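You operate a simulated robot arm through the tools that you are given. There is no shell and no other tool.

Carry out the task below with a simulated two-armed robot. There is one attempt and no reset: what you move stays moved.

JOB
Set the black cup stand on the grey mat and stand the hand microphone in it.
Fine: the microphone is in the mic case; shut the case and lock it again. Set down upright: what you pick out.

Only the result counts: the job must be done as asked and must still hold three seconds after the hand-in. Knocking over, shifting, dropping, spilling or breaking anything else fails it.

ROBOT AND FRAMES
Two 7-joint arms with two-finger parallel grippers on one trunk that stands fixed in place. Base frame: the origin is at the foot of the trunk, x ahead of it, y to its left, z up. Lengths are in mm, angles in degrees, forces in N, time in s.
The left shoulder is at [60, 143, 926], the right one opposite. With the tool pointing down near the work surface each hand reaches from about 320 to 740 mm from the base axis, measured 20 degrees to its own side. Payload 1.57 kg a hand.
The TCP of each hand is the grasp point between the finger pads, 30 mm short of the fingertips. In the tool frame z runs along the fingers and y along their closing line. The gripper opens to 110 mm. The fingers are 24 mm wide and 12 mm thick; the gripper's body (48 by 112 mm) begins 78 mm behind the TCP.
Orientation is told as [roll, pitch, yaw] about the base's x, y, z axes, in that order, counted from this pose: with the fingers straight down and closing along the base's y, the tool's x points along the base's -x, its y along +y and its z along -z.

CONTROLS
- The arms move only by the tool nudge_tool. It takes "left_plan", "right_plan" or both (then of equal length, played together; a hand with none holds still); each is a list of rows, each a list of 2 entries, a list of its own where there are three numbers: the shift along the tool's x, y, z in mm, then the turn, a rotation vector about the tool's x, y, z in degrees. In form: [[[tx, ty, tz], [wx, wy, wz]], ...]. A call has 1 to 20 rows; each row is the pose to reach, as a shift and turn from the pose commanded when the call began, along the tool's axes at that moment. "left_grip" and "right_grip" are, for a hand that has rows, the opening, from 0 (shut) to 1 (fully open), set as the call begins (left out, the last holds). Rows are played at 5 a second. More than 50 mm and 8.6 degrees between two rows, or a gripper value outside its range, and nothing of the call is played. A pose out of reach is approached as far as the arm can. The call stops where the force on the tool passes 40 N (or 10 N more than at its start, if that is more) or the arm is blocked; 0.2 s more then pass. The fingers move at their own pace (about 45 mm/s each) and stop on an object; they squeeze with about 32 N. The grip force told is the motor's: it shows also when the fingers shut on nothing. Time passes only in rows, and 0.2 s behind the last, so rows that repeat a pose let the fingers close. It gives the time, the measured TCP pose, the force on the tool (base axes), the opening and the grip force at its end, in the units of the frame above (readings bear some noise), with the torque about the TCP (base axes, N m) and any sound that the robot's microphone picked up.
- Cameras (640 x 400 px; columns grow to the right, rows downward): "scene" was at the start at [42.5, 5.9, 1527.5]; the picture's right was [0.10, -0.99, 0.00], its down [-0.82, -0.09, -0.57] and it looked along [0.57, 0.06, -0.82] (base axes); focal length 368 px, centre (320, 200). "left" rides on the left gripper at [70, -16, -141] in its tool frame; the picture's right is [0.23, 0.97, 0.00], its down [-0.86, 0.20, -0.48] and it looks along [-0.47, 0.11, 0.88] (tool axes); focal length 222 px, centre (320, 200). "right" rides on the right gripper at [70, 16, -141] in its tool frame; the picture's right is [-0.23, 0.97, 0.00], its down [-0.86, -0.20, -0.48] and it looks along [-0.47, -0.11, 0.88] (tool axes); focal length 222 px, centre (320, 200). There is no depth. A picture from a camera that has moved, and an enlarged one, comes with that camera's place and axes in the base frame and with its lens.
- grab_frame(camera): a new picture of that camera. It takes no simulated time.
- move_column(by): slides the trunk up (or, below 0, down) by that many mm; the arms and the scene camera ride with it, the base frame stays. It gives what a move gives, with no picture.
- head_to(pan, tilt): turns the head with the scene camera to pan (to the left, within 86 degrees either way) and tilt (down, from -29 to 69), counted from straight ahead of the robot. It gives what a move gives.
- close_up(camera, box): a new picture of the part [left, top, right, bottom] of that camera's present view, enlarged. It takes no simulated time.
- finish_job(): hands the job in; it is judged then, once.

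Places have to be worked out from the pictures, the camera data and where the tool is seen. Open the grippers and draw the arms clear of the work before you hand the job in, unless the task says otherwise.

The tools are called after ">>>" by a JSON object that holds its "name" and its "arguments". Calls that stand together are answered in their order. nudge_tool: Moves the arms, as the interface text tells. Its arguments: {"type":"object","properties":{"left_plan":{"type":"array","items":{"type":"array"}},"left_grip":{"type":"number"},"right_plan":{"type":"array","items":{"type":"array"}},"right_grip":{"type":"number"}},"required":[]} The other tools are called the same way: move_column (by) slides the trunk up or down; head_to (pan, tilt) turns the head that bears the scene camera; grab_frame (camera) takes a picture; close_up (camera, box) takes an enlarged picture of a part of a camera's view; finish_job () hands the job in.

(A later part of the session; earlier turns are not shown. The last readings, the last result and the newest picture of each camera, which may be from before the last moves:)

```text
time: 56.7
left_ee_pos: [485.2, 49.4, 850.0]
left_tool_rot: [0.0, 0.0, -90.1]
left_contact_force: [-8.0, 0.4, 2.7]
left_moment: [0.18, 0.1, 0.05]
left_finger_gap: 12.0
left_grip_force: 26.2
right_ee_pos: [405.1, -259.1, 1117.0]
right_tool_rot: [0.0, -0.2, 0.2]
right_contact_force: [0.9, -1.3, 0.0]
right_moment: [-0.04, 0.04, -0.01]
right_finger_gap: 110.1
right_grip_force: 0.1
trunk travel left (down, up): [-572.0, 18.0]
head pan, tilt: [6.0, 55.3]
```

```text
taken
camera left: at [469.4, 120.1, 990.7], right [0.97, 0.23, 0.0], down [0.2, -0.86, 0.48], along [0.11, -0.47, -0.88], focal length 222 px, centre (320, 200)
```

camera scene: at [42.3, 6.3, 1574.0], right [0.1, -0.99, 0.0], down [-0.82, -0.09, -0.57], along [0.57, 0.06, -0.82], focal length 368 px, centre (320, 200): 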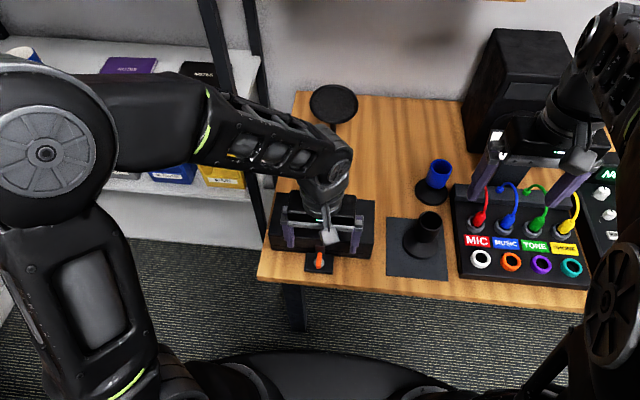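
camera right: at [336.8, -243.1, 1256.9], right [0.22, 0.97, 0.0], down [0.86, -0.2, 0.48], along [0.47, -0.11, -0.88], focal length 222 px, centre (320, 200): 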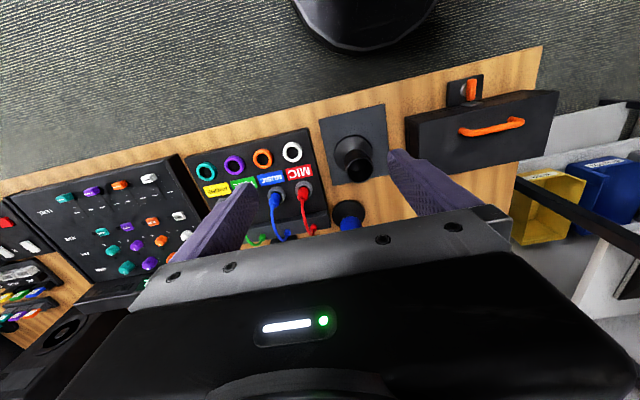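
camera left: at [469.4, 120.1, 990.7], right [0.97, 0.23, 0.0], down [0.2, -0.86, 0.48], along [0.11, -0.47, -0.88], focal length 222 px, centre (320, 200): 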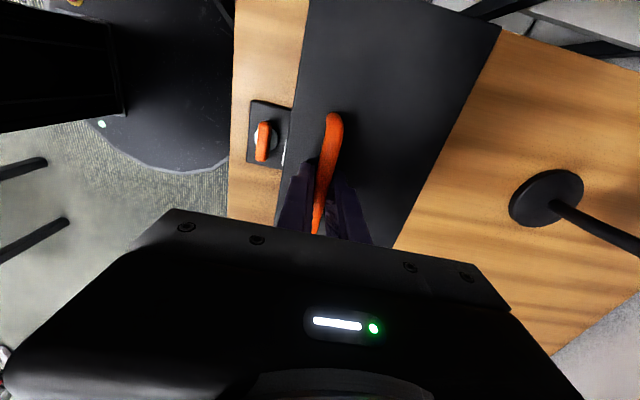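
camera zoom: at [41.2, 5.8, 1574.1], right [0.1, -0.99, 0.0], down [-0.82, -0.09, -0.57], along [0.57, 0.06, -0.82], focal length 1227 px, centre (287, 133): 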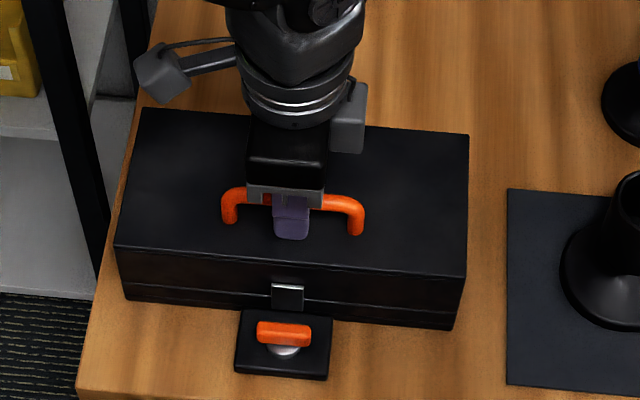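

The bar is gripped (12 mm). I lift along an arc around the hinge, which I judge to be near (587, 748), beginning with 10 degrees.

>>> {"name": "nudge_tool", "arguments": {"left_plan": [[[0, 4, -4], [0, 0, 0]], [[0, 8.9, -8.6], [0, 0, 0]], [[0, 13.5, -12.6], [0, 0, 0]], [[0, 18.4, -16.3], [0, 0, 0]], [[0, 18.4, -16.3], [0, 0, 0]]]}}

>>> {"name": "close_up", "arguments": {"camera": "scene", "box": [250, 160, 410, 280]}}

>>> {"name": "grab_frame", "arguments": {"camera": "right"}}

```text
time: 57.9
left_ee_pos: [504.3, 48.7, 866.9]
left_tool_rot: [0.2, -0.1, -90.0]
left_contact_force: [-4.3, -2.2, 3.0]
left_moment: [0.07, 0.05, -0.14]
left_finger_gap: 11.8
left_grip_force: 29.0
right_ee_pos: [406.0, -260.4, 1117.7]
right_tool_rot: [0.1, -0.2, 0.2]
right_contact_force: [-0.6, -0.1, 0.1]
right_moment: [0.02, 0.03, 0.01]
right_finger_gap: 109.9
right_grip_force: 0.1
trunk travel left (down, up): [-572.0, 18.0]
head pan, tilt: [6.0, 55.3]
```

```text
3.33 times, centred on (330, 220) of scene
camera zoom: at [41.8, 5.5, 1574.0], right [0.1, -0.99, 0.0], down [-0.82, -0.09, -0.57], along [0.57, 0.06, -0.82], focal length 1227 px, centre (287, 133)
```

zoom: 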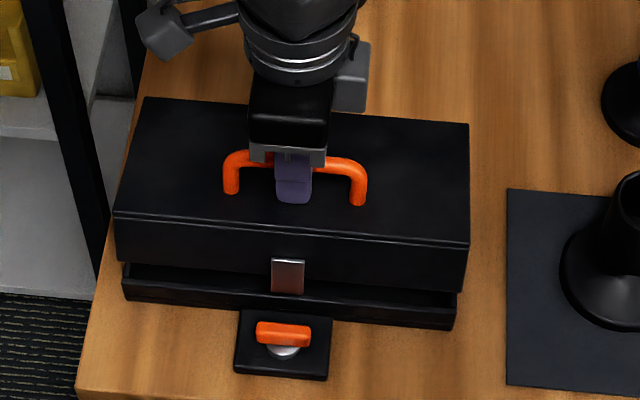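

```text
taken
camera right: at [335.6, -243.9, 1257.2], right [0.22, 0.97, 0.0], down [0.85, -0.2, 0.48], along [0.47, -0.11, -0.88], focal length 222 px, centre (320, 200)
```

right: 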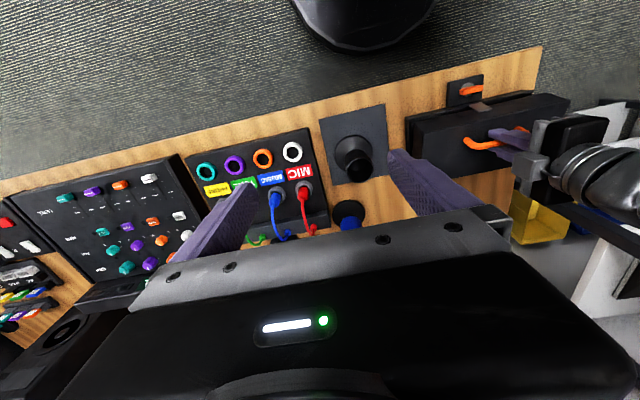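

The lid comes up with little force. I continue along the arc to about 30 degrees.

>>> {"name": "nudge_tool", "arguments": {"left_plan": [[[0, 5, -3.7], [0, 0, 0]], [[0, 10.2, -6.9], [0, 0, 0]], [[0, 15.5, -10], [0, 0, 0]], [[0, 21, -12.8], [0, 0, 0]], [[0, 26.5, -15.4], [0, 0, 0]], [[0, 32.2, -17.8], [0, 0, 0]], [[0, 38, -20], [0, 0, 0]], [[0, 43.8, -21.8], [0, 0, 0]], [[0, 43.8, -21.8], [0, 0, 0]]]}}

>>> {"name": "close_up", "arguments": {"camera": "scene", "box": [250, 130, 410, 280]}}

```text
time: 59.9
left_ee_pos: [548.5, 49.4, 888.3]
left_tool_rot: [0.0, 0.0, -90.0]
left_contact_force: [-0.9, -4.3, -6.6]
left_moment: [-0.22, 0.08, -0.44]
left_finger_gap: 11.7
left_grip_force: 29.1
right_ee_pos: [408.0, -258.7, 1117.3]
right_tool_rot: [0.1, -0.1, 0.2]
right_contact_force: [0.8, 0.7, 1.1]
right_moment: [-0.02, -0.02, 0.0]
right_finger_gap: 110.0
right_grip_force: 0.1
trunk travel left (down, up): [-572.0, 18.0]
head pan, tilt: [6.0, 55.3]
```

```text
2.67 times, centred on (330, 205) of scene
camera zoom: at [43.0, 5.5, 1573.9], right [0.1, -0.99, 0.0], down [-0.82, -0.09, -0.57], along [0.57, 0.06, -0.82], focal length 982 px, centre (293, 187)
```

zoom: 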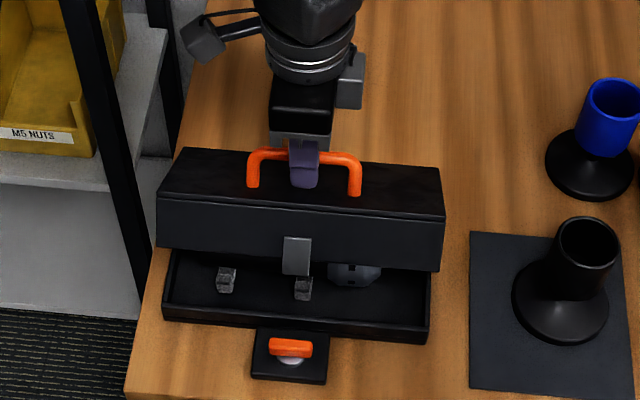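

Inside I can see two clips and a dark round part, probably the microphone's head on the right. I lift on to about 50 degrees.

>>> {"name": "nudge_tool", "arguments": {"left_plan": [[[0, 6, -1.6], [0, 0, 0]], [[0, 12, -3], [0, 0, 0]], [[0, 18, -4], [0, 0, 0]], [[0, 24.1, -4.8], [0, 0, 0]], [[0, 30, -5.3], [0, 0, 0]], [[0, 36, -5.5], [0, 0, 0]], [[0, 42, -5.5], [0, 0, 0]], [[0, 48.6, -5.4], [0, 0, 0]], [[0, 48.6, -5.4], [0, 0, 0]]]}}

>>> {"name": "close_up", "arguments": {"camera": "scene", "box": [250, 130, 410, 280]}}

>>> {"name": "grab_frame", "arguments": {"camera": "right"}}

```text
time: 61.9
left_ee_pos: [597.2, 50.7, 893.3]
left_tool_rot: [-0.2, 0.0, -90.0]
left_contact_force: [-5.2, -3.8, -18.8]
left_moment: [-0.33, 0.02, -0.66]
left_finger_gap: 11.6
left_grip_force: 28.7
right_ee_pos: [407.9, -259.6, 1117.8]
right_tool_rot: [0.1, -0.1, 0.2]
right_contact_force: [0.3, 0.0, -0.2]
right_moment: [0.05, -0.01, -0.02]
right_finger_gap: 110.0
right_grip_force: 0.1
trunk travel left (down, up): [-572.0, 18.0]
head pan, tilt: [6.0, 55.3]
```

```text
2.67 times, centred on (330, 205) of scene
camera zoom: at [43.9, 5.5, 1573.8], right [0.1, -0.99, 0.0], down [-0.82, -0.09, -0.57], along [0.56, 0.06, -0.82], focal length 982 px, centre (293, 187)
```

zoom: 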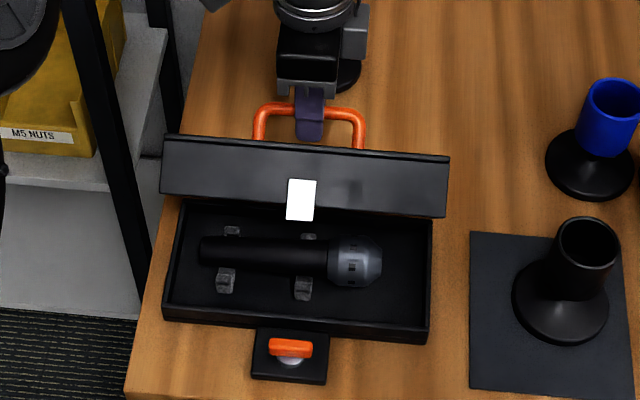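

```text
taken
camera right: at [337.2, -243.8, 1256.6], right [0.22, 0.97, 0.0], down [0.86, -0.2, 0.48], along [0.47, -0.11, -0.88], focal length 222 px, centre (320, 200)
```

right: 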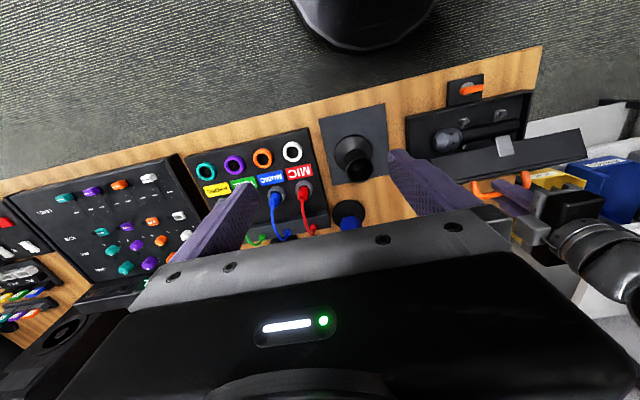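

The microphone lies along y on two clips: its handle points left, its head right. The lid pulls down a bit, so my arc radius is slightly large; I go on to about 62 degrees on a slightly lower arc.

>>> {"name": "nudge_tool", "arguments": {"left_plan": [[[0, 3, 3], [0, 0, 0]], [[0, 9, 4], [0, 0, 0]], [[0, 15, 5.5], [0, 0, 0]], [[0, 21, 7.5], [0, 0, 0]], [[0, 27, 9.5], [0, 0, 0]], [[0, 27, 9.5], [0, 0, 0]]]}}

>>> {"name": "grab_frame", "arguments": {"camera": "scene"}}

```text
time: 63.3
left_ee_pos: [625.4, 50.1, 886.1]
left_tool_rot: [0.1, 0.1, -90.0]
left_contact_force: [-0.7, -2.6, 0.4]
left_moment: [-0.35, 0.06, -0.7]
left_finger_gap: 11.8
left_grip_force: 28.4
right_ee_pos: [407.9, -259.4, 1117.5]
right_tool_rot: [0.1, -0.1, 0.2]
right_contact_force: [0.0, 0.2, -0.6]
right_moment: [-0.02, 0.02, 0.0]
right_finger_gap: 109.9
right_grip_force: 0.1
trunk travel left (down, up): [-572.0, 18.0]
head pan, tilt: [6.0, 55.3]
```

```text
taken
camera scene: at [42.6, 5.6, 1574.1], right [0.1, -0.99, 0.0], down [-0.82, -0.09, -0.57], along [0.57, 0.06, -0.82], focal length 368 px, centre (320, 200)
```

scene: 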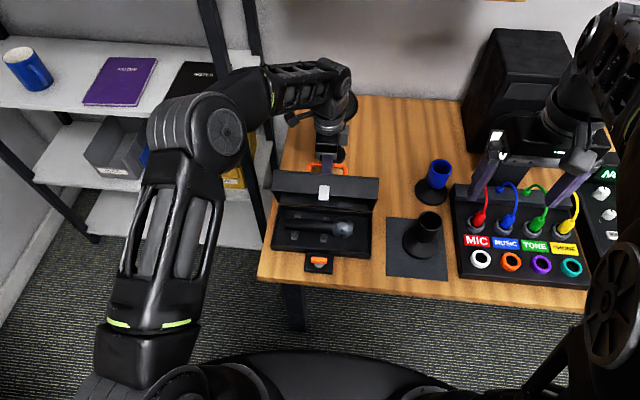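

The left arm reaches well here. Fitting the arc gives the hinge near (583, 753) and the lid at about 65 degrees. I continue to about 85 degrees, watching the pop-filter stand behind (near edge about x 758).

>>> {"name": "nudge_tool", "arguments": {"left_plan": [[[0, 7.5, 2.8], [0, 0, 0]], [[0, 14.5, 5.9], [0, 0, 0]], [[0, 21.5, 9.2], [0, 0, 0]], [[0, 28.3, 13.2], [0, 0, 0]], [[0, 35, 17.5], [0, 0, 0]], [[0, 41.2, 22.1], [0, 0, 0]], [[0, 41.2, 22.1], [0, 0, 0]]]}}

>>> {"name": "grab_frame", "arguments": {"camera": "scene"}}

>>> {"name": "grab_frame", "arguments": {"camera": "left"}}

```text
time: 64.9
left_ee_pos: [664.8, 49.5, 862.3]
left_tool_rot: [-0.2, 0.0, -90.1]
left_contact_force: [-6.6, -1.0, -8.5]
left_moment: [-0.3, 0.09, -0.7]
left_finger_gap: 11.6
left_grip_force: 29.4
right_ee_pos: [406.6, -259.5, 1116.4]
right_tool_rot: [0.2, -0.1, 0.2]
right_contact_force: [0.7, -0.7, 0.1]
right_moment: [-0.01, -0.01, 0.01]
right_finger_gap: 110.1
right_grip_force: 0.1
trunk travel left (down, up): [-572.0, 18.0]
head pan, tilt: [6.0, 55.3]
```

```text
taken
camera scene: at [42.7, 5.9, 1573.9], right [0.1, -0.99, 0.0], down [-0.82, -0.09, -0.57], along [0.57, 0.06, -0.82], focal length 368 px, centre (320, 200)
```

scene: 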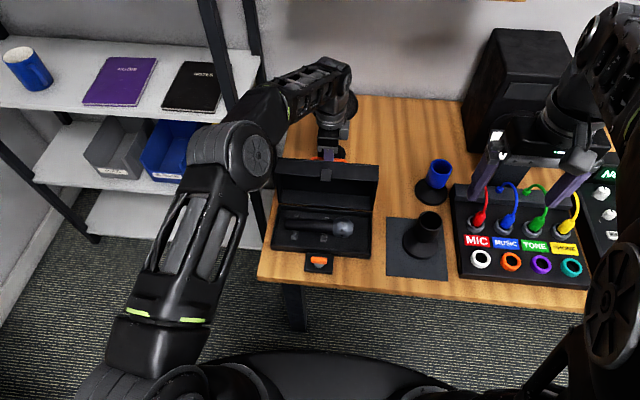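

```text
taken
camera left: at [648.7, 120.2, 1001.7], right [0.97, 0.23, 0.0], down [0.2, -0.86, 0.48], along [0.11, -0.47, -0.88], focal length 222 px, centre (320, 200)
```

left: 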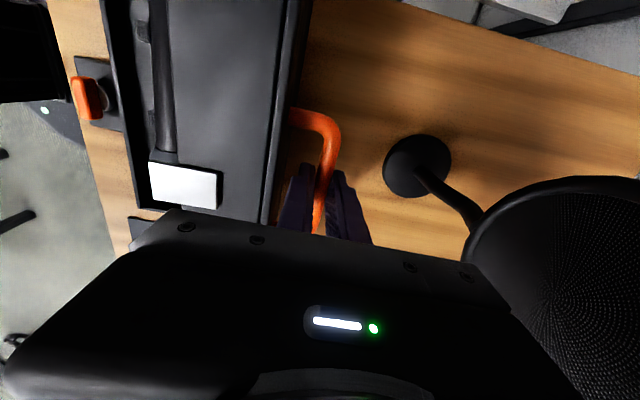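

The lid is near 85 degrees and the pop-filter disc is still clear of the hand (its near edge about x 770). I go on gently toward 98 degrees to see if the lid passes upright or meets a stop.

>>> {"name": "nudge_tool", "arguments": {"left_plan": [[[0, 4.5, 3.7], [0, 0, 0]], [[0, 9, 7.7], [0, 0, 0]], [[0, 13.2, 11.8], [0, 0, 0]], [[0, 17.2, 16.1], [0, 0, 0]], [[0, 21.5, 21.2], [0, 0, 0]], [[0, 21.5, 21.2], [0, 0, 0]]]}}

>>> {"name": "grab_frame", "arguments": {"camera": "scene"}}

>>> {"name": "grab_frame", "arguments": {"camera": "left"}}

```text
time: 66.3
left_ee_pos: [683.7, 50.0, 839.3]
left_tool_rot: [-0.5, 0.1, -90.2]
left_contact_force: [-26.4, 0.0, -14.9]
left_moment: [-0.37, 0.77, -0.42]
left_finger_gap: 11.7
left_grip_force: 29.3
right_ee_pos: [406.0, -258.9, 1118.3]
right_tool_rot: [0.1, -0.2, 0.3]
right_contact_force: [0.7, -0.7, 0.0]
right_moment: [0.01, 0.0, 0.03]
right_finger_gap: 109.9
right_grip_force: 0.1
trunk travel left (down, up): [-572.0, 18.0]
head pan, tilt: [6.0, 55.3]
```

```text
taken
camera scene: at [41.0, 6.1, 1574.0], right [0.1, -0.99, 0.0], down [-0.82, -0.09, -0.57], along [0.57, 0.06, -0.82], focal length 368 px, centre (320, 200)
```

scene: 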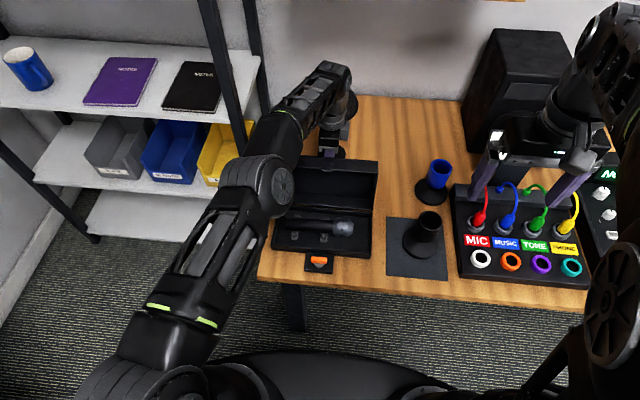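

```text
taken
camera left: at [668.6, 120.0, 980.1], right [0.97, 0.22, -0.01], down [0.2, -0.86, 0.47], along [0.1, -0.46, -0.88], focal length 222 px, centre (320, 200)
```

left: 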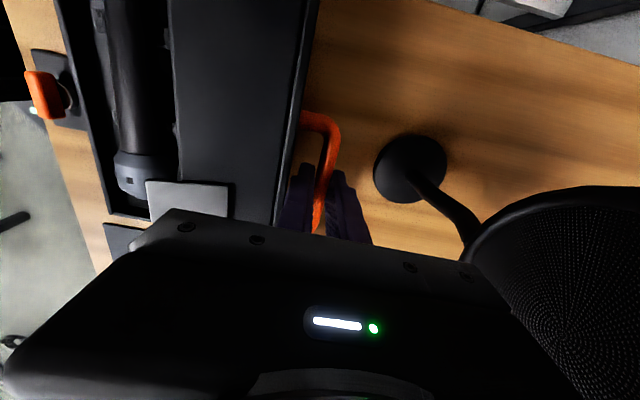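

The force is now mostly along the radius, so the true arc is a bit tighter; a refit puts the hinge near (580, 765) and the lid at roughly 100 degrees. I take a close look at the lid from the scene camera.

>>> {"name": "close_up", "arguments": {"camera": "scene", "box": [260, 140, 390, 280]}}

>>> {"name": "close_up", "arguments": {"camera": "right", "box": [380, 60, 640, 260]}}

```text
2.86 times, centred on (325, 210) of scene
camera zoom: at [41.0, 6.1, 1574.0], right [0.1, -0.99, 0.0], down [-0.82, -0.09, -0.57], along [0.57, 0.06, -0.82], focal length 1052 px, centre (306, 171)
```

zoom: 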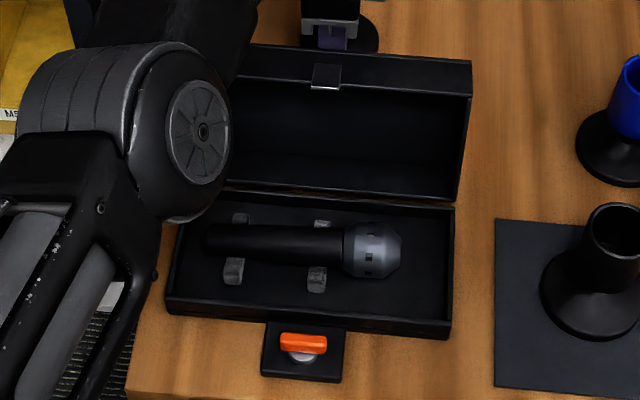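

```text
2.00 times, centred on (510, 160) of right
camera zoom: at [334.9, -243.3, 1257.4], right [0.22, 0.97, 0.0], down [0.85, -0.2, 0.48], along [0.47, -0.11, -0.88], focal length 444 px, centre (-60, 280)
```

zoom: 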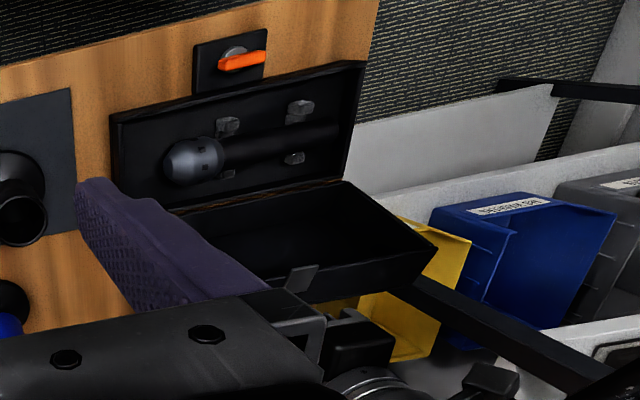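

The lid stands past upright. I relieve the strain by moving 3 mm toward the hinge, then open the fingers slightly to see if the lid stays by itself.

>>> {"name": "nudge_tool", "arguments": {"left_plan": [[[0, -3, 2], [0, 0, 0]], [[0, -3, 2], [0, 0, 0]]]}}

>>> {"name": "nudge_tool", "arguments": {"left_plan": [[[0, 0, 0], [0, 0, 0]], [[0, 0, 0], [0, 0, 0]], [[0, 0, 0], [0, 0, 0]], [[0, 0, 0], [0, 0, 0]]], "left_grip": 0.28}}

>>> {"name": "grab_frame", "arguments": {"camera": "left"}}

>>> {"name": "close_up", "arguments": {"camera": "scene", "box": [260, 140, 390, 280]}}

```text
time: 66.9
left_ee_pos: [682.1, 49.1, 840.6]
left_tool_rot: [-0.2, 0.1, -90.1]
left_contact_force: [-19.5, -2.2, -8.0]
left_moment: [0.74, 0.76, -0.52]
left_finger_gap: 11.6
left_grip_force: 29.1
right_ee_pos: [406.4, -259.8, 1117.5]
right_tool_rot: [0.2, -0.2, 0.2]
right_contact_force: [0.2, 0.3, -0.2]
right_moment: [0.03, -0.01, 0.0]
right_finger_gap: 110.0
right_grip_force: 0.2
trunk travel left (down, up): [-572.0, 18.0]
head pan, tilt: [6.0, 55.3]
```

```text
time: 67.9
left_ee_pos: [685.4, 49.6, 841.2]
left_tool_rot: [0.1, 0.0, -90.0]
left_contact_force: [9.3, 0.5, 5.1]
left_moment: [0.07, 0.37, -0.13]
left_finger_gap: 23.4
left_grip_force: 0.1
right_ee_pos: [407.7, -259.1, 1117.3]
right_tool_rot: [0.1, -0.1, 0.2]
right_contact_force: [0.9, 0.3, 0.2]
right_moment: [-0.03, -0.03, 0.02]
right_finger_gap: 110.0
right_grip_force: 0.0
trunk travel left (down, up): [-572.0, 18.0]
head pan, tilt: [6.0, 55.3]
```

```text
taken
camera left: at [668.8, 121.2, 980.3], right [0.97, 0.23, 0.0], down [0.2, -0.86, 0.48], along [0.11, -0.47, -0.88], focal length 222 px, centre (320, 200)
```

left: 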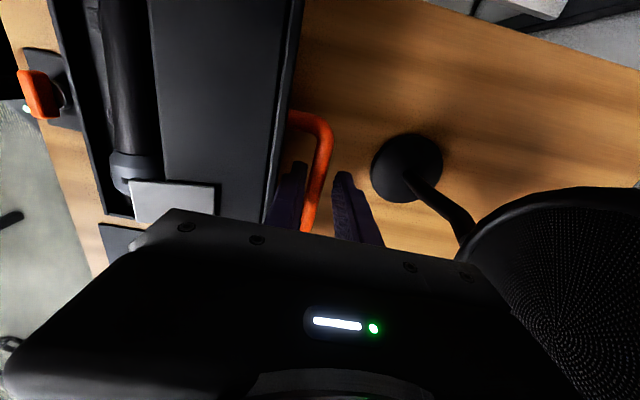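

```text
2.86 times, centred on (325, 210) of scene
camera zoom: at [43.1, 5.9, 1574.0], right [0.1, -0.99, 0.0], down [-0.82, -0.09, -0.57], along [0.57, 0.06, -0.82], focal length 1052 px, centre (306, 171)
```

zoom: 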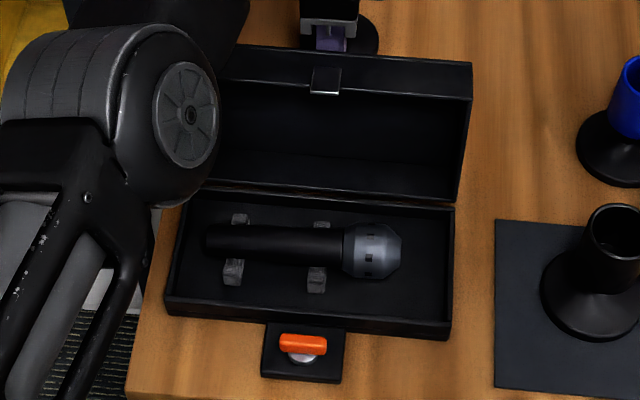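

Slight forces remain on the hand. I zoom the left camera on the fingers, bar and lid edge before moving away.

>>> {"name": "close_up", "arguments": {"camera": "left", "box": [220, 90, 400, 260]}}

>>> {"name": "close_up", "arguments": {"camera": "scene", "box": [290, 130, 370, 190]}}

```text
2.35 times, centred on (310, 175) of left
camera zoom: at [668.8, 121.2, 980.3], right [0.97, 0.23, 0.0], down [0.2, -0.86, 0.48], along [0.11, -0.47, -0.88], focal length 523 px, centre (344, 259)
```

zoom: 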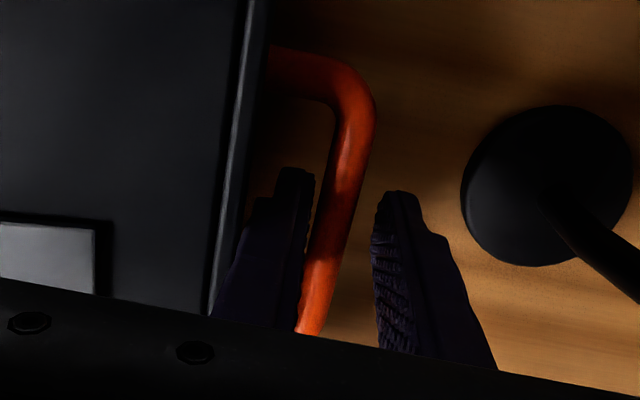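

```text
6.67 times, centred on (330, 160) of scene
camera zoom: at [43.1, 5.9, 1574.0], right [0.1, -0.99, 0.0], down [-0.82, -0.09, -0.57], along [0.57, 0.06, -0.82], focal length 2455 px, centre (253, 467)
```

zoom: 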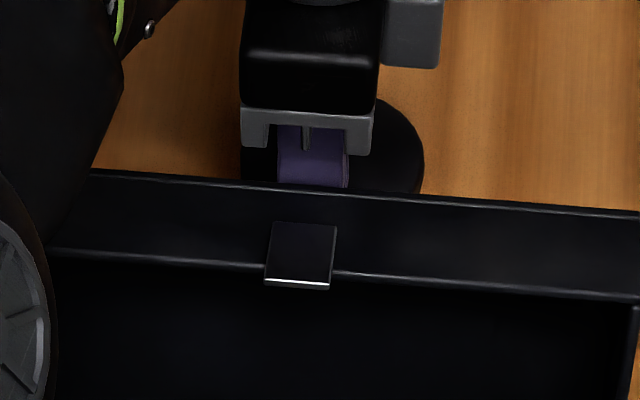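

The near finger is lightly wedged between the lid's edge and the bar; since fingers taper to the tip, drawing straight up will free it. I rise 12 mm with a slight +x shift and check.

>>> {"name": "nudge_tool", "arguments": {"left_plan": [[[0, 1, -4], [0, 0, 0]], [[0, 2, -8], [0, 0, 0]], [[0, 2, -12], [0, 0, 0]], [[0, 2, -12], [0, 0, 0]]]}}

>>> {"name": "close_up", "arguments": {"camera": "left", "box": [220, 90, 400, 260]}}

```text
time: 68.9
left_ee_pos: [686.9, 49.5, 851.7]
left_tool_rot: [0.0, -0.1, -90.1]
left_contact_force: [3.5, -0.8, -2.0]
left_moment: [0.04, -0.03, 0.02]
left_finger_gap: 28.1
left_grip_force: 0.0
right_ee_pos: [408.1, -259.2, 1116.5]
right_tool_rot: [0.2, 0.0, 0.2]
right_contact_force: [-0.1, 0.0, 0.5]
right_moment: [-0.01, -0.01, 0.03]
right_finger_gap: 110.1
right_grip_force: 0.0
trunk travel left (down, up): [-572.0, 18.0]
head pan, tilt: [6.0, 55.3]
```

```text
2.35 times, centred on (310, 175) of left
camera zoom: at [670.4, 120.6, 991.3], right [0.97, 0.23, 0.0], down [0.2, -0.86, 0.48], along [0.11, -0.47, -0.88], focal length 523 px, centre (344, 259)
```

zoom: 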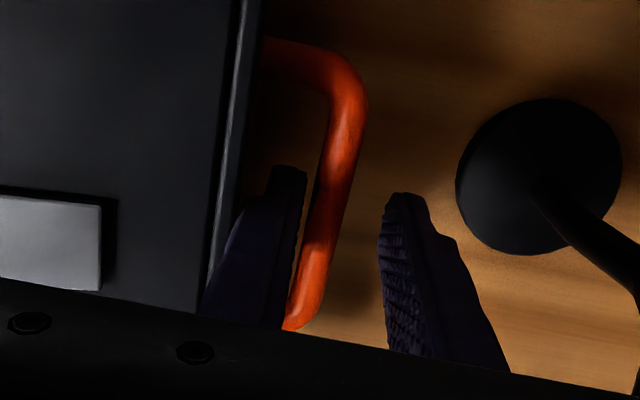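

The wedge is loosening (gap 28 mm, forces small). I continue upward in small steps.

>>> {"name": "nudge_tool", "arguments": {"left_plan": [[[0, 1, -5], [0, 0, 0]], [[0, 1, -10], [0, 0, 0]], [[0, 1, -16], [0, 0, 0]], [[0, 1, -22], [0, 0, 0]], [[0, 1, -22], [0, 0, 0]]]}}

>>> {"name": "close_up", "arguments": {"camera": "left", "box": [220, 90, 400, 260]}}

>>> {"name": "close_up", "arguments": {"camera": "scene", "box": [260, 140, 390, 280]}}

```text
time: 70.1
left_ee_pos: [688.4, 49.6, 873.1]
left_tool_rot: [0.0, 0.0, -90.0]
left_contact_force: [1.7, 0.5, -2.0]
left_moment: [0.04, -0.04, 0.01]
left_finger_gap: 29.2
left_grip_force: 0.0
right_ee_pos: [407.6, -259.0, 1116.7]
right_tool_rot: [0.1, -0.2, 0.2]
right_contact_force: [-0.2, -0.6, -0.2]
right_moment: [-0.02, 0.01, 0.01]
right_finger_gap: 109.8
right_grip_force: 0.1
trunk travel left (down, up): [-572.0, 18.0]
head pan, tilt: [6.0, 55.3]
```

```text
2.35 times, centred on (310, 175) of left
camera zoom: at [671.3, 120.4, 1013.2], right [0.97, 0.23, 0.0], down [0.2, -0.86, 0.48], along [0.11, -0.47, -0.88], focal length 523 px, centre (344, 259)
```

zoom: 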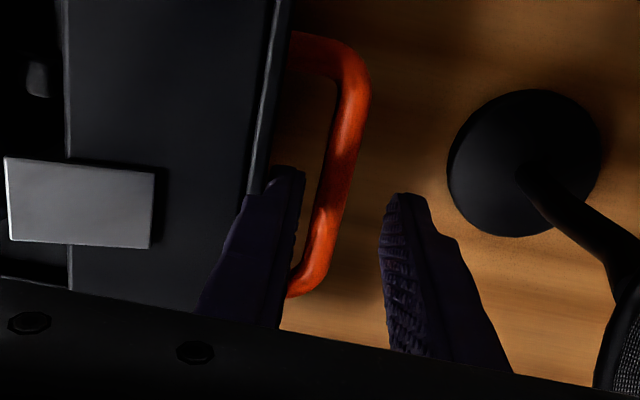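

```text
2.86 times, centred on (325, 210) of scene
camera zoom: at [43.0, 5.9, 1574.0], right [0.1, -0.99, 0.0], down [-0.82, -0.09, -0.57], along [0.57, 0.06, -0.82], focal length 1052 px, centre (306, 171)
```

zoom: 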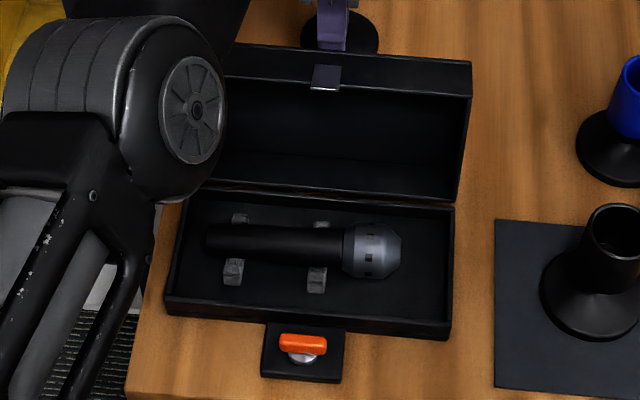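

The lid stays open by itself. I lift the left hand well above the lid's edge, then draw it back over the case toward the robot.

>>> {"name": "nudge_tool", "arguments": {"left_plan": [[[0, 1, -15], [0, 0, 0]], [[0, 1, -35], [0, 0, 0]], [[0, 0, -60], [0, 0, 0]], [[0, 0, -85], [0, 0, 0]], [[0, -30, -95], [0, 0, 0]], [[0, -70, -100], [0, 0, 0]], [[0, -70, -100], [0, 0, 0]]]}}

>>> {"name": "grab_frame", "arguments": {"camera": "scene"}}

```text
time: 71.7
left_ee_pos: [616.9, 51.3, 972.2]
left_tool_rot: [0.0, 0.0, -90.1]
left_contact_force: [-0.8, 0.3, 0.3]
left_moment: [0.02, 0.04, -0.02]
left_finger_gap: 30.8
left_grip_force: 0.1
left hand out of reach, approached as far as the arm can: row 3, 4
right_ee_pos: [407.2, -259.5, 1115.9]
right_tool_rot: [0.0, -0.1, 0.2]
right_contact_force: [0.5, 0.8, 0.8]
right_moment: [-0.01, -0.02, 0.03]
right_finger_gap: 109.7
right_grip_force: 0.1
trunk travel left (down, up): [-572.0, 18.0]
head pan, tilt: [6.0, 55.3]
```

```text
taken
camera scene: at [43.0, 5.7, 1573.9], right [0.1, -0.99, 0.0], down [-0.82, -0.09, -0.57], along [0.57, 0.06, -0.82], focal length 368 px, centre (320, 200)
```

scene: 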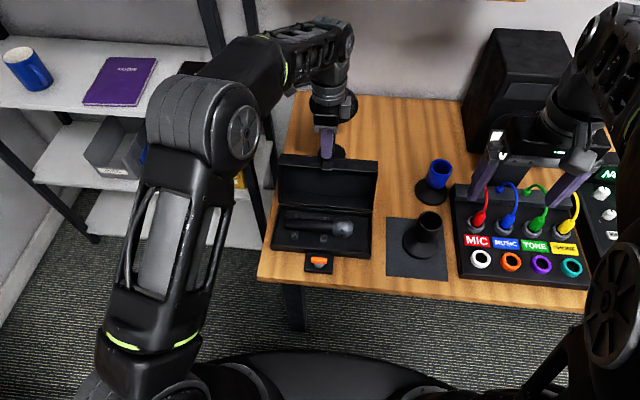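

The lid stays open and the left hand is at (617, 51, 972). I move it back above the microphone's handle for a good look.

>>> {"name": "nudge_tool", "arguments": {"left_plan": [[[0, -35, 5], [0, 0, 0]], [[25, -65, 20], [0, 0, 0]], [[50, -90, 45], [0, 0, 0]], [[79, -108, 72], [0, 0, 0]], [[79, -108, 72], [0, 0, 0]]], "left_grip": 0.8}}

>>> {"name": "grab_frame", "arguments": {"camera": "left"}}

>>> {"name": "close_up", "arguments": {"camera": "scene", "box": [260, 140, 390, 280]}}

```text
time: 72.9
left_ee_pos: [508.8, 128.5, 900.4]
left_tool_rot: [0.0, 0.0, -90.2]
left_contact_force: [0.5, 0.0, -1.0]
left_moment: [0.0, 0.02, 0.02]
left_finger_gap: 88.3
left_grip_force: 0.1
right_ee_pos: [407.5, -260.3, 1117.9]
right_tool_rot: [0.1, -0.1, 0.2]
right_contact_force: [0.3, 0.1, 0.9]
right_moment: [0.0, 0.01, -0.01]
right_finger_gap: 110.0
right_grip_force: 0.0
trunk travel left (down, up): [-572.0, 18.0]
head pan, tilt: [6.0, 55.3]
```

```text
taken
camera left: at [492.5, 200.0, 1040.9], right [0.97, 0.23, 0.0], down [0.2, -0.86, 0.48], along [0.11, -0.47, -0.88], focal length 222 px, centre (320, 200)
```

left: 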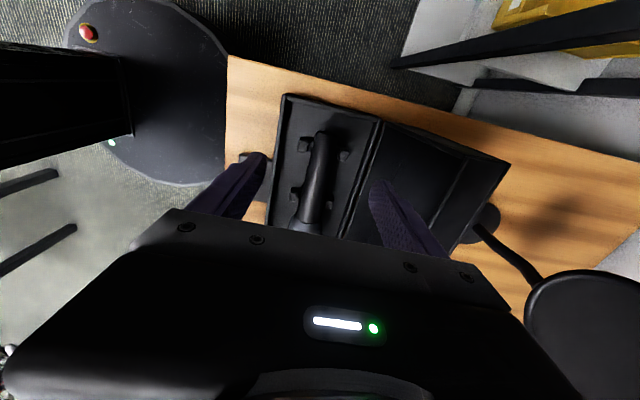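

```text
2.86 times, centred on (325, 210) of scene
camera zoom: at [42.4, 5.2, 1574.0], right [0.1, -0.99, 0.0], down [-0.82, -0.09, -0.57], along [0.57, 0.06, -0.82], focal length 1052 px, centre (306, 171)
```

zoom: 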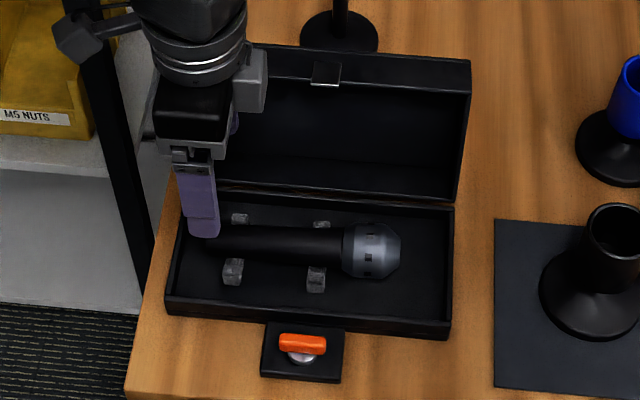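

>>> {"name": "close_up", "arguments": {"camera": "left", "box": [250, 85, 410, 240]}}

>>> {"name": "close_up", "arguments": {"camera": "scene", "box": [310, 190, 360, 240]}}

>>> {"name": "close_up", "arguments": {"camera": "right", "box": [400, 80, 540, 170]}}

```text
2.58 times, centred on (330, 162) of left
camera zoom: at [492.5, 200.0, 1040.9], right [0.97, 0.23, 0.0], down [0.2, -0.86, 0.48], along [0.11, -0.47, -0.88], focal length 573 px, centre (294, 297)
```

zoom: 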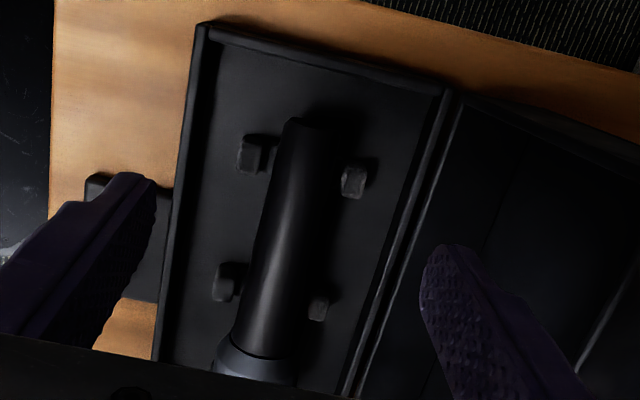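

```text
8.00 times, centred on (335, 215) of scene
camera zoom: at [42.4, 5.2, 1574.0], right [0.1, -0.99, 0.0], down [-0.82, -0.09, -0.57], along [0.57, 0.06, -0.82], focal length 2946 px, centre (200, 80)
```

zoom: 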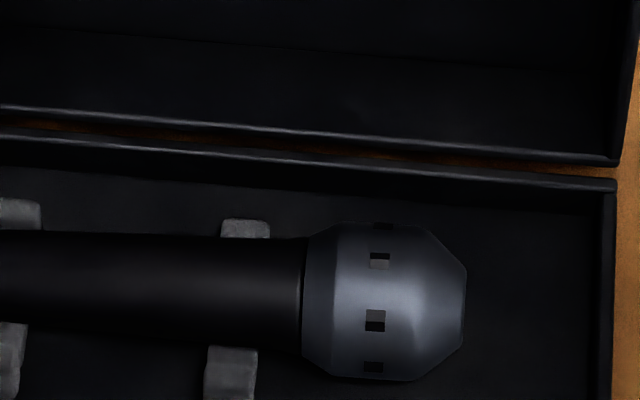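

```text
4.44 times, centred on (470, 125) of right
camera zoom: at [336.1, -244.1, 1257.0], right [0.22, 0.97, 0.0], down [0.85, -0.2, 0.48], along [0.47, -0.11, -0.88], focal length 987 px, centre (-347, 533)
```

zoom: 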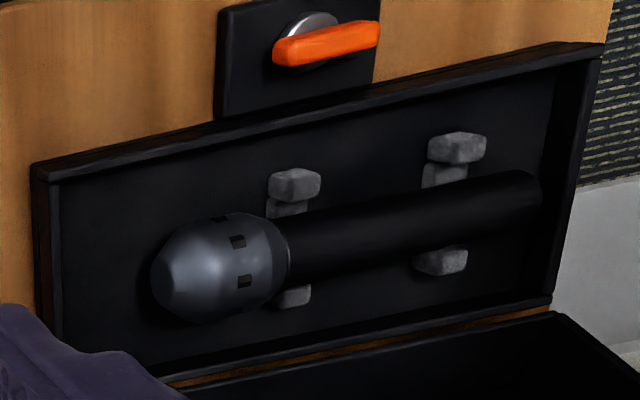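

The microphone lies with its head centre at about (514, -4, 776), its handle reaching to y about 147, resting on clips at y about 43 and 120. Before picking it up I look into the black cup to judge its bore and depth.

>>> {"name": "close_up", "arguments": {"camera": "right", "box": [310, 100, 400, 190]}}

>>> {"name": "close_up", "arguments": {"camera": "scene", "box": [385, 195, 455, 270]}}

```text
4.44 times, centred on (355, 145) of right
camera zoom: at [336.1, -244.1, 1257.0], right [0.22, 0.97, 0.0], down [0.85, -0.2, 0.48], along [0.47, -0.11, -0.88], focal length 987 px, centre (164, 444)
```

zoom: 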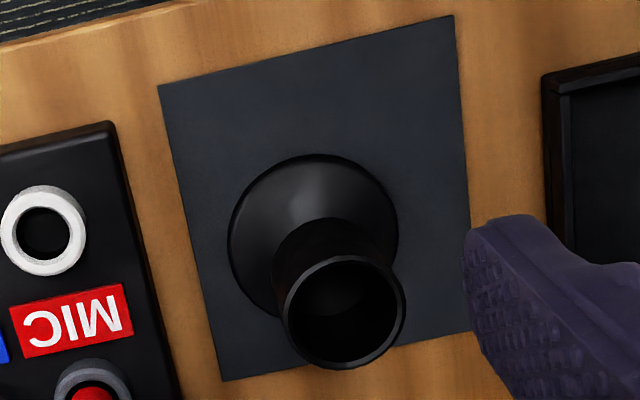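

```text
5.33 times, centred on (420, 232) of scene
camera zoom: at [42.4, 5.2, 1574.0], right [0.1, -0.99, 0.0], down [-0.82, -0.09, -0.57], along [0.57, 0.06, -0.82], focal length 1964 px, centre (-213, 27)
```

zoom: 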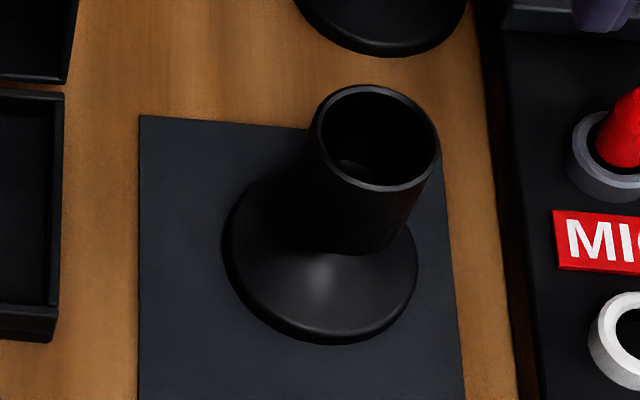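

The rim centre is at (510, -202, 848), inner width about 48 mm; the handle (25–35 mm thick) will fit. I bring the left hand above the handle between the clips at y about 67, with a 60 mm opening.

>>> {"name": "nudge_tool", "arguments": {"left_plan": [[[-20, 1.5, 10], [0, 0, 0]], [[-40, 3, 25], [0, 0, 0]], [[-61, 4.5, 40], [0, 0, 0]], [[-61, 4.5, 60], [0, 0, 0]], [[-61, 4.5, 60], [0, 0, 0]]], "left_grip": 0.55}}

>>> {"name": "grab_frame", "arguments": {"camera": "left"}}

>>> {"name": "close_up", "arguments": {"camera": "scene", "box": [260, 140, 390, 280]}}

>>> {"name": "close_up", "arguments": {"camera": "right", "box": [400, 80, 540, 170]}}

```text
time: 74.1
left_ee_pos: [513.7, 67.4, 840.2]
left_tool_rot: [0.0, 0.0, -90.0]
left_contact_force: [0.2, -1.0, -0.1]
left_moment: [-0.01, 0.01, -0.02]
left_finger_gap: 60.3
left_grip_force: 0.1
right_ee_pos: [406.1, -259.2, 1116.6]
right_tool_rot: [0.1, -0.2, 0.3]
right_contact_force: [0.6, 0.8, 0.5]
right_moment: [-0.01, -0.01, -0.01]
right_finger_gap: 110.0
right_grip_force: 0.0
trunk travel left (down, up): [-572.0, 18.0]
head pan, tilt: [6.0, 55.3]
```

```text
taken
camera left: at [497.6, 139.1, 980.7], right [0.97, 0.23, 0.0], down [0.2, -0.86, 0.48], along [0.11, -0.47, -0.88], focal length 222 px, centre (320, 200)
```

left: 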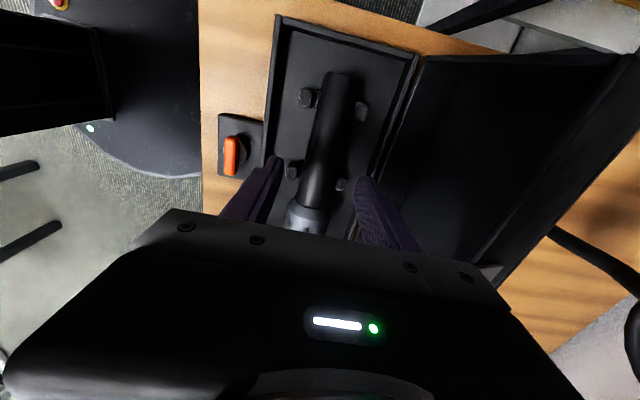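

```text
2.86 times, centred on (325, 210) of scene
camera zoom: at [42.3, 5.6, 1574.0], right [0.1, -0.99, 0.0], down [-0.82, -0.09, -0.57], along [0.57, 0.06, -0.82], focal length 1052 px, centre (306, 171)
```

zoom: 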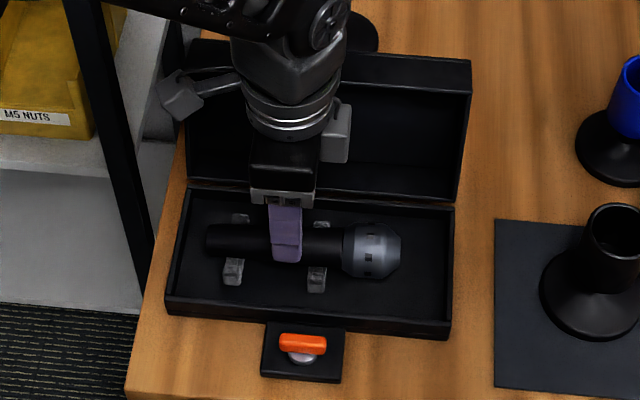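

```text
4.44 times, centred on (470, 125) of right
camera zoom: at [336.0, -243.8, 1257.1], right [0.22, 0.97, 0.0], down [0.85, -0.2, 0.48], along [0.47, -0.11, -0.88], focal length 987 px, centre (-347, 533)
```

zoom: 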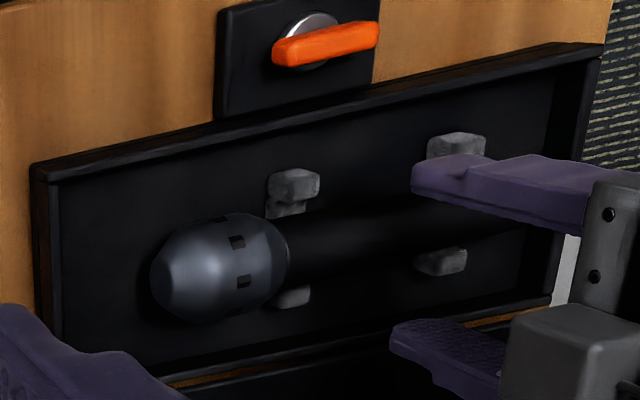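

The fingers straddle the handle between the clips, and the handle's axis is at x about 513, matching the hand. I lower to z about 786.

>>> {"name": "nudge_tool", "arguments": {"left_plan": [[[0, 0, 15], [0, 0, 0]], [[0, 0, 30], [0, 0, 0]], [[0, 0, 42], [0, 0, 0]], [[0, 0, 50], [0, 0, 0]], [[0, 0, 54], [0, 0, 0]], [[0, 0, 54], [0, 0, 0]]]}}

>>> {"name": "close_up", "arguments": {"camera": "left", "box": [230, 60, 410, 240]}}

>>> {"name": "close_up", "arguments": {"camera": "scene", "box": [270, 180, 370, 260]}}

>>> {"name": "close_up", "arguments": {"camera": "right", "box": [400, 80, 540, 170]}}

```text
time: 75.5
left_ee_pos: [512.1, 68.3, 787.3]
left_tool_rot: [0.0, 0.0, -90.0]
left_contact_force: [0.2, -0.6, 0.5]
left_moment: [-0.01, -0.02, -0.01]
left_finger_gap: 60.4
left_grip_force: 0.0
right_ee_pos: [406.6, -258.9, 1117.8]
right_tool_rot: [0.0, -0.1, 0.1]
right_contact_force: [0.4, 0.4, 0.3]
right_moment: [0.0, 0.01, 0.02]
right_finger_gap: 109.9
right_grip_force: 0.0
trunk travel left (down, up): [-572.0, 18.0]
head pan, tilt: [6.0, 55.3]
```

```text
2.22 times, centred on (320, 150) of left
camera zoom: at [496.4, 138.4, 927.0], right [0.97, 0.23, 0.0], down [0.2, -0.86, 0.48], along [0.11, -0.47, -0.88], focal length 494 px, centre (320, 311)
```

zoom: 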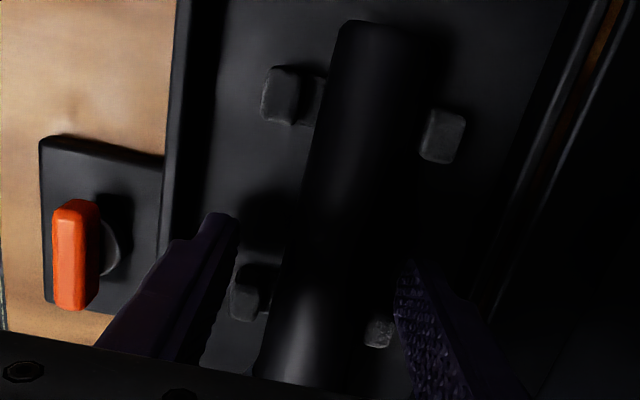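

```text
5.00 times, centred on (320, 220) of scene
camera zoom: at [42.5, 5.8, 1574.0], right [0.1, -0.99, 0.0], down [-0.82, -0.09, -0.57], along [0.57, 0.06, -0.82], focal length 1841 px, centre (320, 100)
```

zoom: 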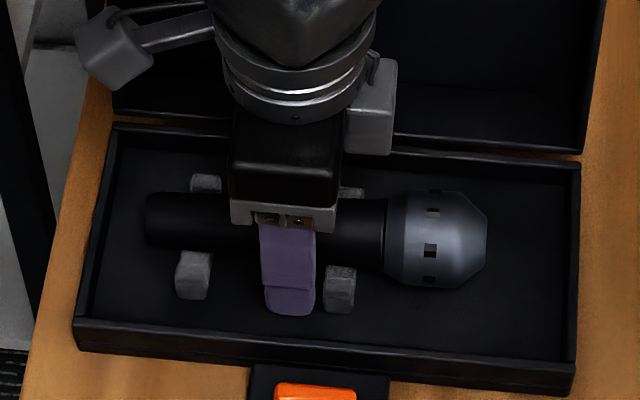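

```text
4.44 times, centred on (470, 125) of right
camera zoom: at [336.2, -243.6, 1257.1], right [0.22, 0.97, 0.0], down [0.85, -0.2, 0.48], along [0.47, -0.11, -0.88], focal length 987 px, centre (-347, 533)
```

zoom: 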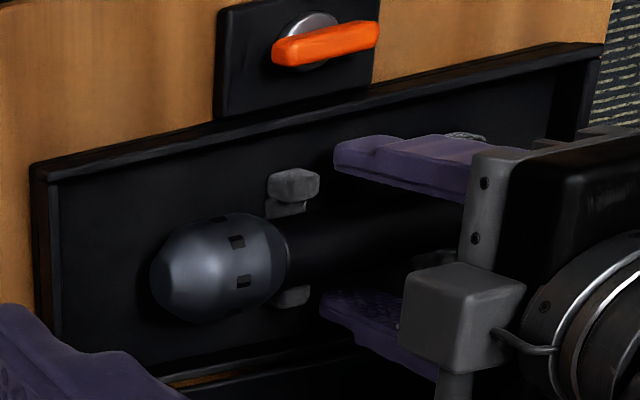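

The fingers are clear of both clips. I close the left gripper on the handle.

>>> {"name": "nudge_tool", "arguments": {"left_plan": [[[0, 0, 0], [0, 0, 0]], [[0, 0, 0], [0, 0, 0]], [[0, 0, 0], [0, 0, 0]], [[0, 0, 0], [0, 0, 0]], [[0, 0, 0], [0, 0, 0]]], "left_grip": 0.0}}

>>> {"name": "close_up", "arguments": {"camera": "scene", "box": [270, 180, 370, 260]}}

>>> {"name": "close_up", "arguments": {"camera": "left", "box": [230, 60, 410, 240]}}

```text
time: 76.7
left_ee_pos: [512.5, 67.6, 786.6]
left_tool_rot: [0.0, 0.0, -90.1]
left_contact_force: [0.0, 0.0, 0.6]
left_moment: [0.0, -0.01, 0.02]
left_finger_gap: 32.6
left_grip_force: 31.7
right_ee_pos: [406.4, -259.2, 1117.5]
right_tool_rot: [0.1, -0.2, 0.2]
right_contact_force: [0.9, -0.2, 0.0]
right_moment: [0.04, -0.04, 0.01]
right_finger_gap: 110.0
right_grip_force: 0.0
trunk travel left (down, up): [-572.0, 18.0]
head pan, tilt: [6.0, 55.3]
```

```text
5.00 times, centred on (320, 220) of scene
camera zoom: at [42.6, 5.8, 1574.0], right [0.1, -0.99, 0.0], down [-0.82, -0.09, -0.57], along [0.57, 0.06, -0.82], focal length 1841 px, centre (320, 100)
```

zoom: 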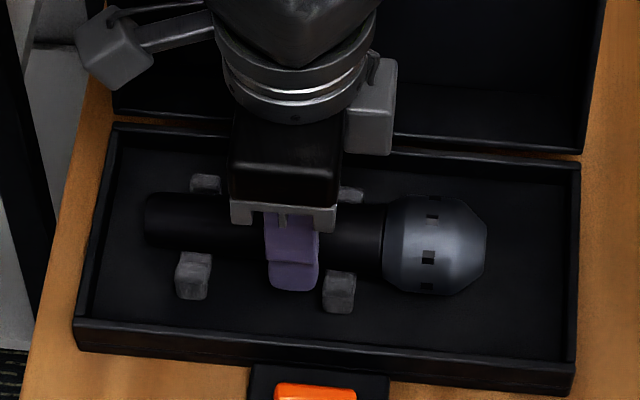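

```text
2.22 times, centred on (320, 150) of left
camera zoom: at [496.4, 138.4, 927.1], right [0.97, 0.23, 0.0], down [0.2, -0.86, 0.48], along [0.11, -0.47, -0.88], focal length 494 px, centre (320, 311)
```

zoom: 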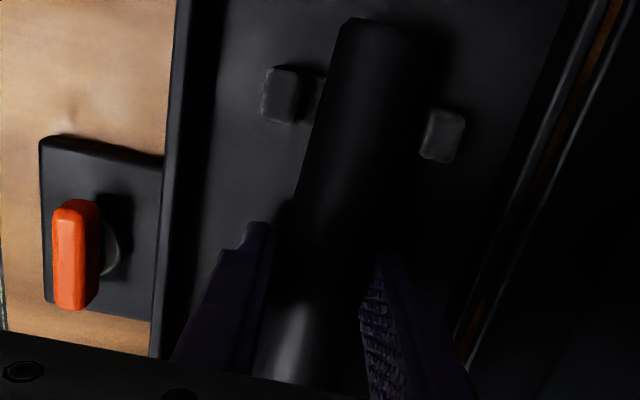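

The handle is held (32.6 mm). I lift straight up by 40 mm and check that the microphone comes out freely.

>>> {"name": "nudge_tool", "arguments": {"left_plan": [[[0, 0, -6], [0, 0, 0]], [[0, 0, -14], [0, 0, 0]], [[0, 0, -26], [0, 0, 0]], [[0, 0, -40], [0, 0, 0]], [[0, 0, -40], [0, 0, 0]]]}}

>>> {"name": "close_up", "arguments": {"camera": "scene", "box": [260, 140, 390, 280]}}

>>> {"name": "close_up", "arguments": {"camera": "right", "box": [400, 80, 540, 170]}}

```text
time: 77.9
left_ee_pos: [513.9, 68.6, 826.2]
left_tool_rot: [0.0, 0.0, -90.1]
left_contact_force: [0.1, 0.2, -2.7]
left_moment: [0.0, -0.01, -0.01]
left_finger_gap: 33.0
left_grip_force: 31.7
right_ee_pos: [406.5, -258.4, 1117.4]
right_tool_rot: [0.0, -0.1, 0.2]
right_contact_force: [0.8, 0.1, 0.5]
right_moment: [0.0, 0.0, -0.02]
right_finger_gap: 109.8
right_grip_force: 0.0
trunk travel left (down, up): [-572.0, 18.0]
head pan, tilt: [6.0, 55.3]
```

```text
2.86 times, centred on (325, 210) of scene
camera zoom: at [42.9, 5.9, 1574.0], right [0.1, -0.99, 0.0], down [-0.82, -0.09, -0.57], along [0.57, 0.06, -0.82], focal length 1052 px, centre (306, 171)
```

zoom: 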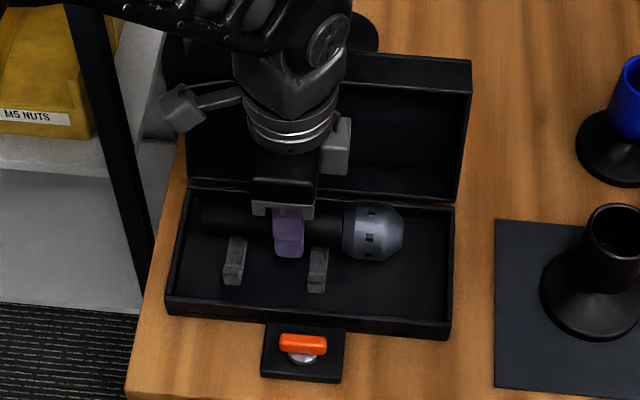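

```text
4.44 times, centred on (470, 125) of right
camera zoom: at [336.5, -243.6, 1257.0], right [0.22, 0.97, 0.0], down [0.85, -0.2, 0.48], along [0.47, -0.11, -0.88], focal length 987 px, centre (-347, 533)
```

zoom: 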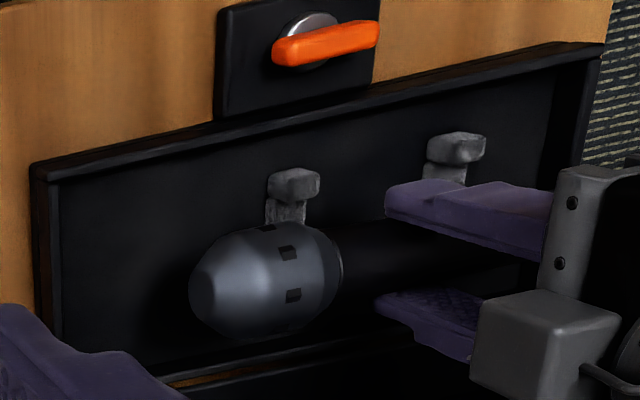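

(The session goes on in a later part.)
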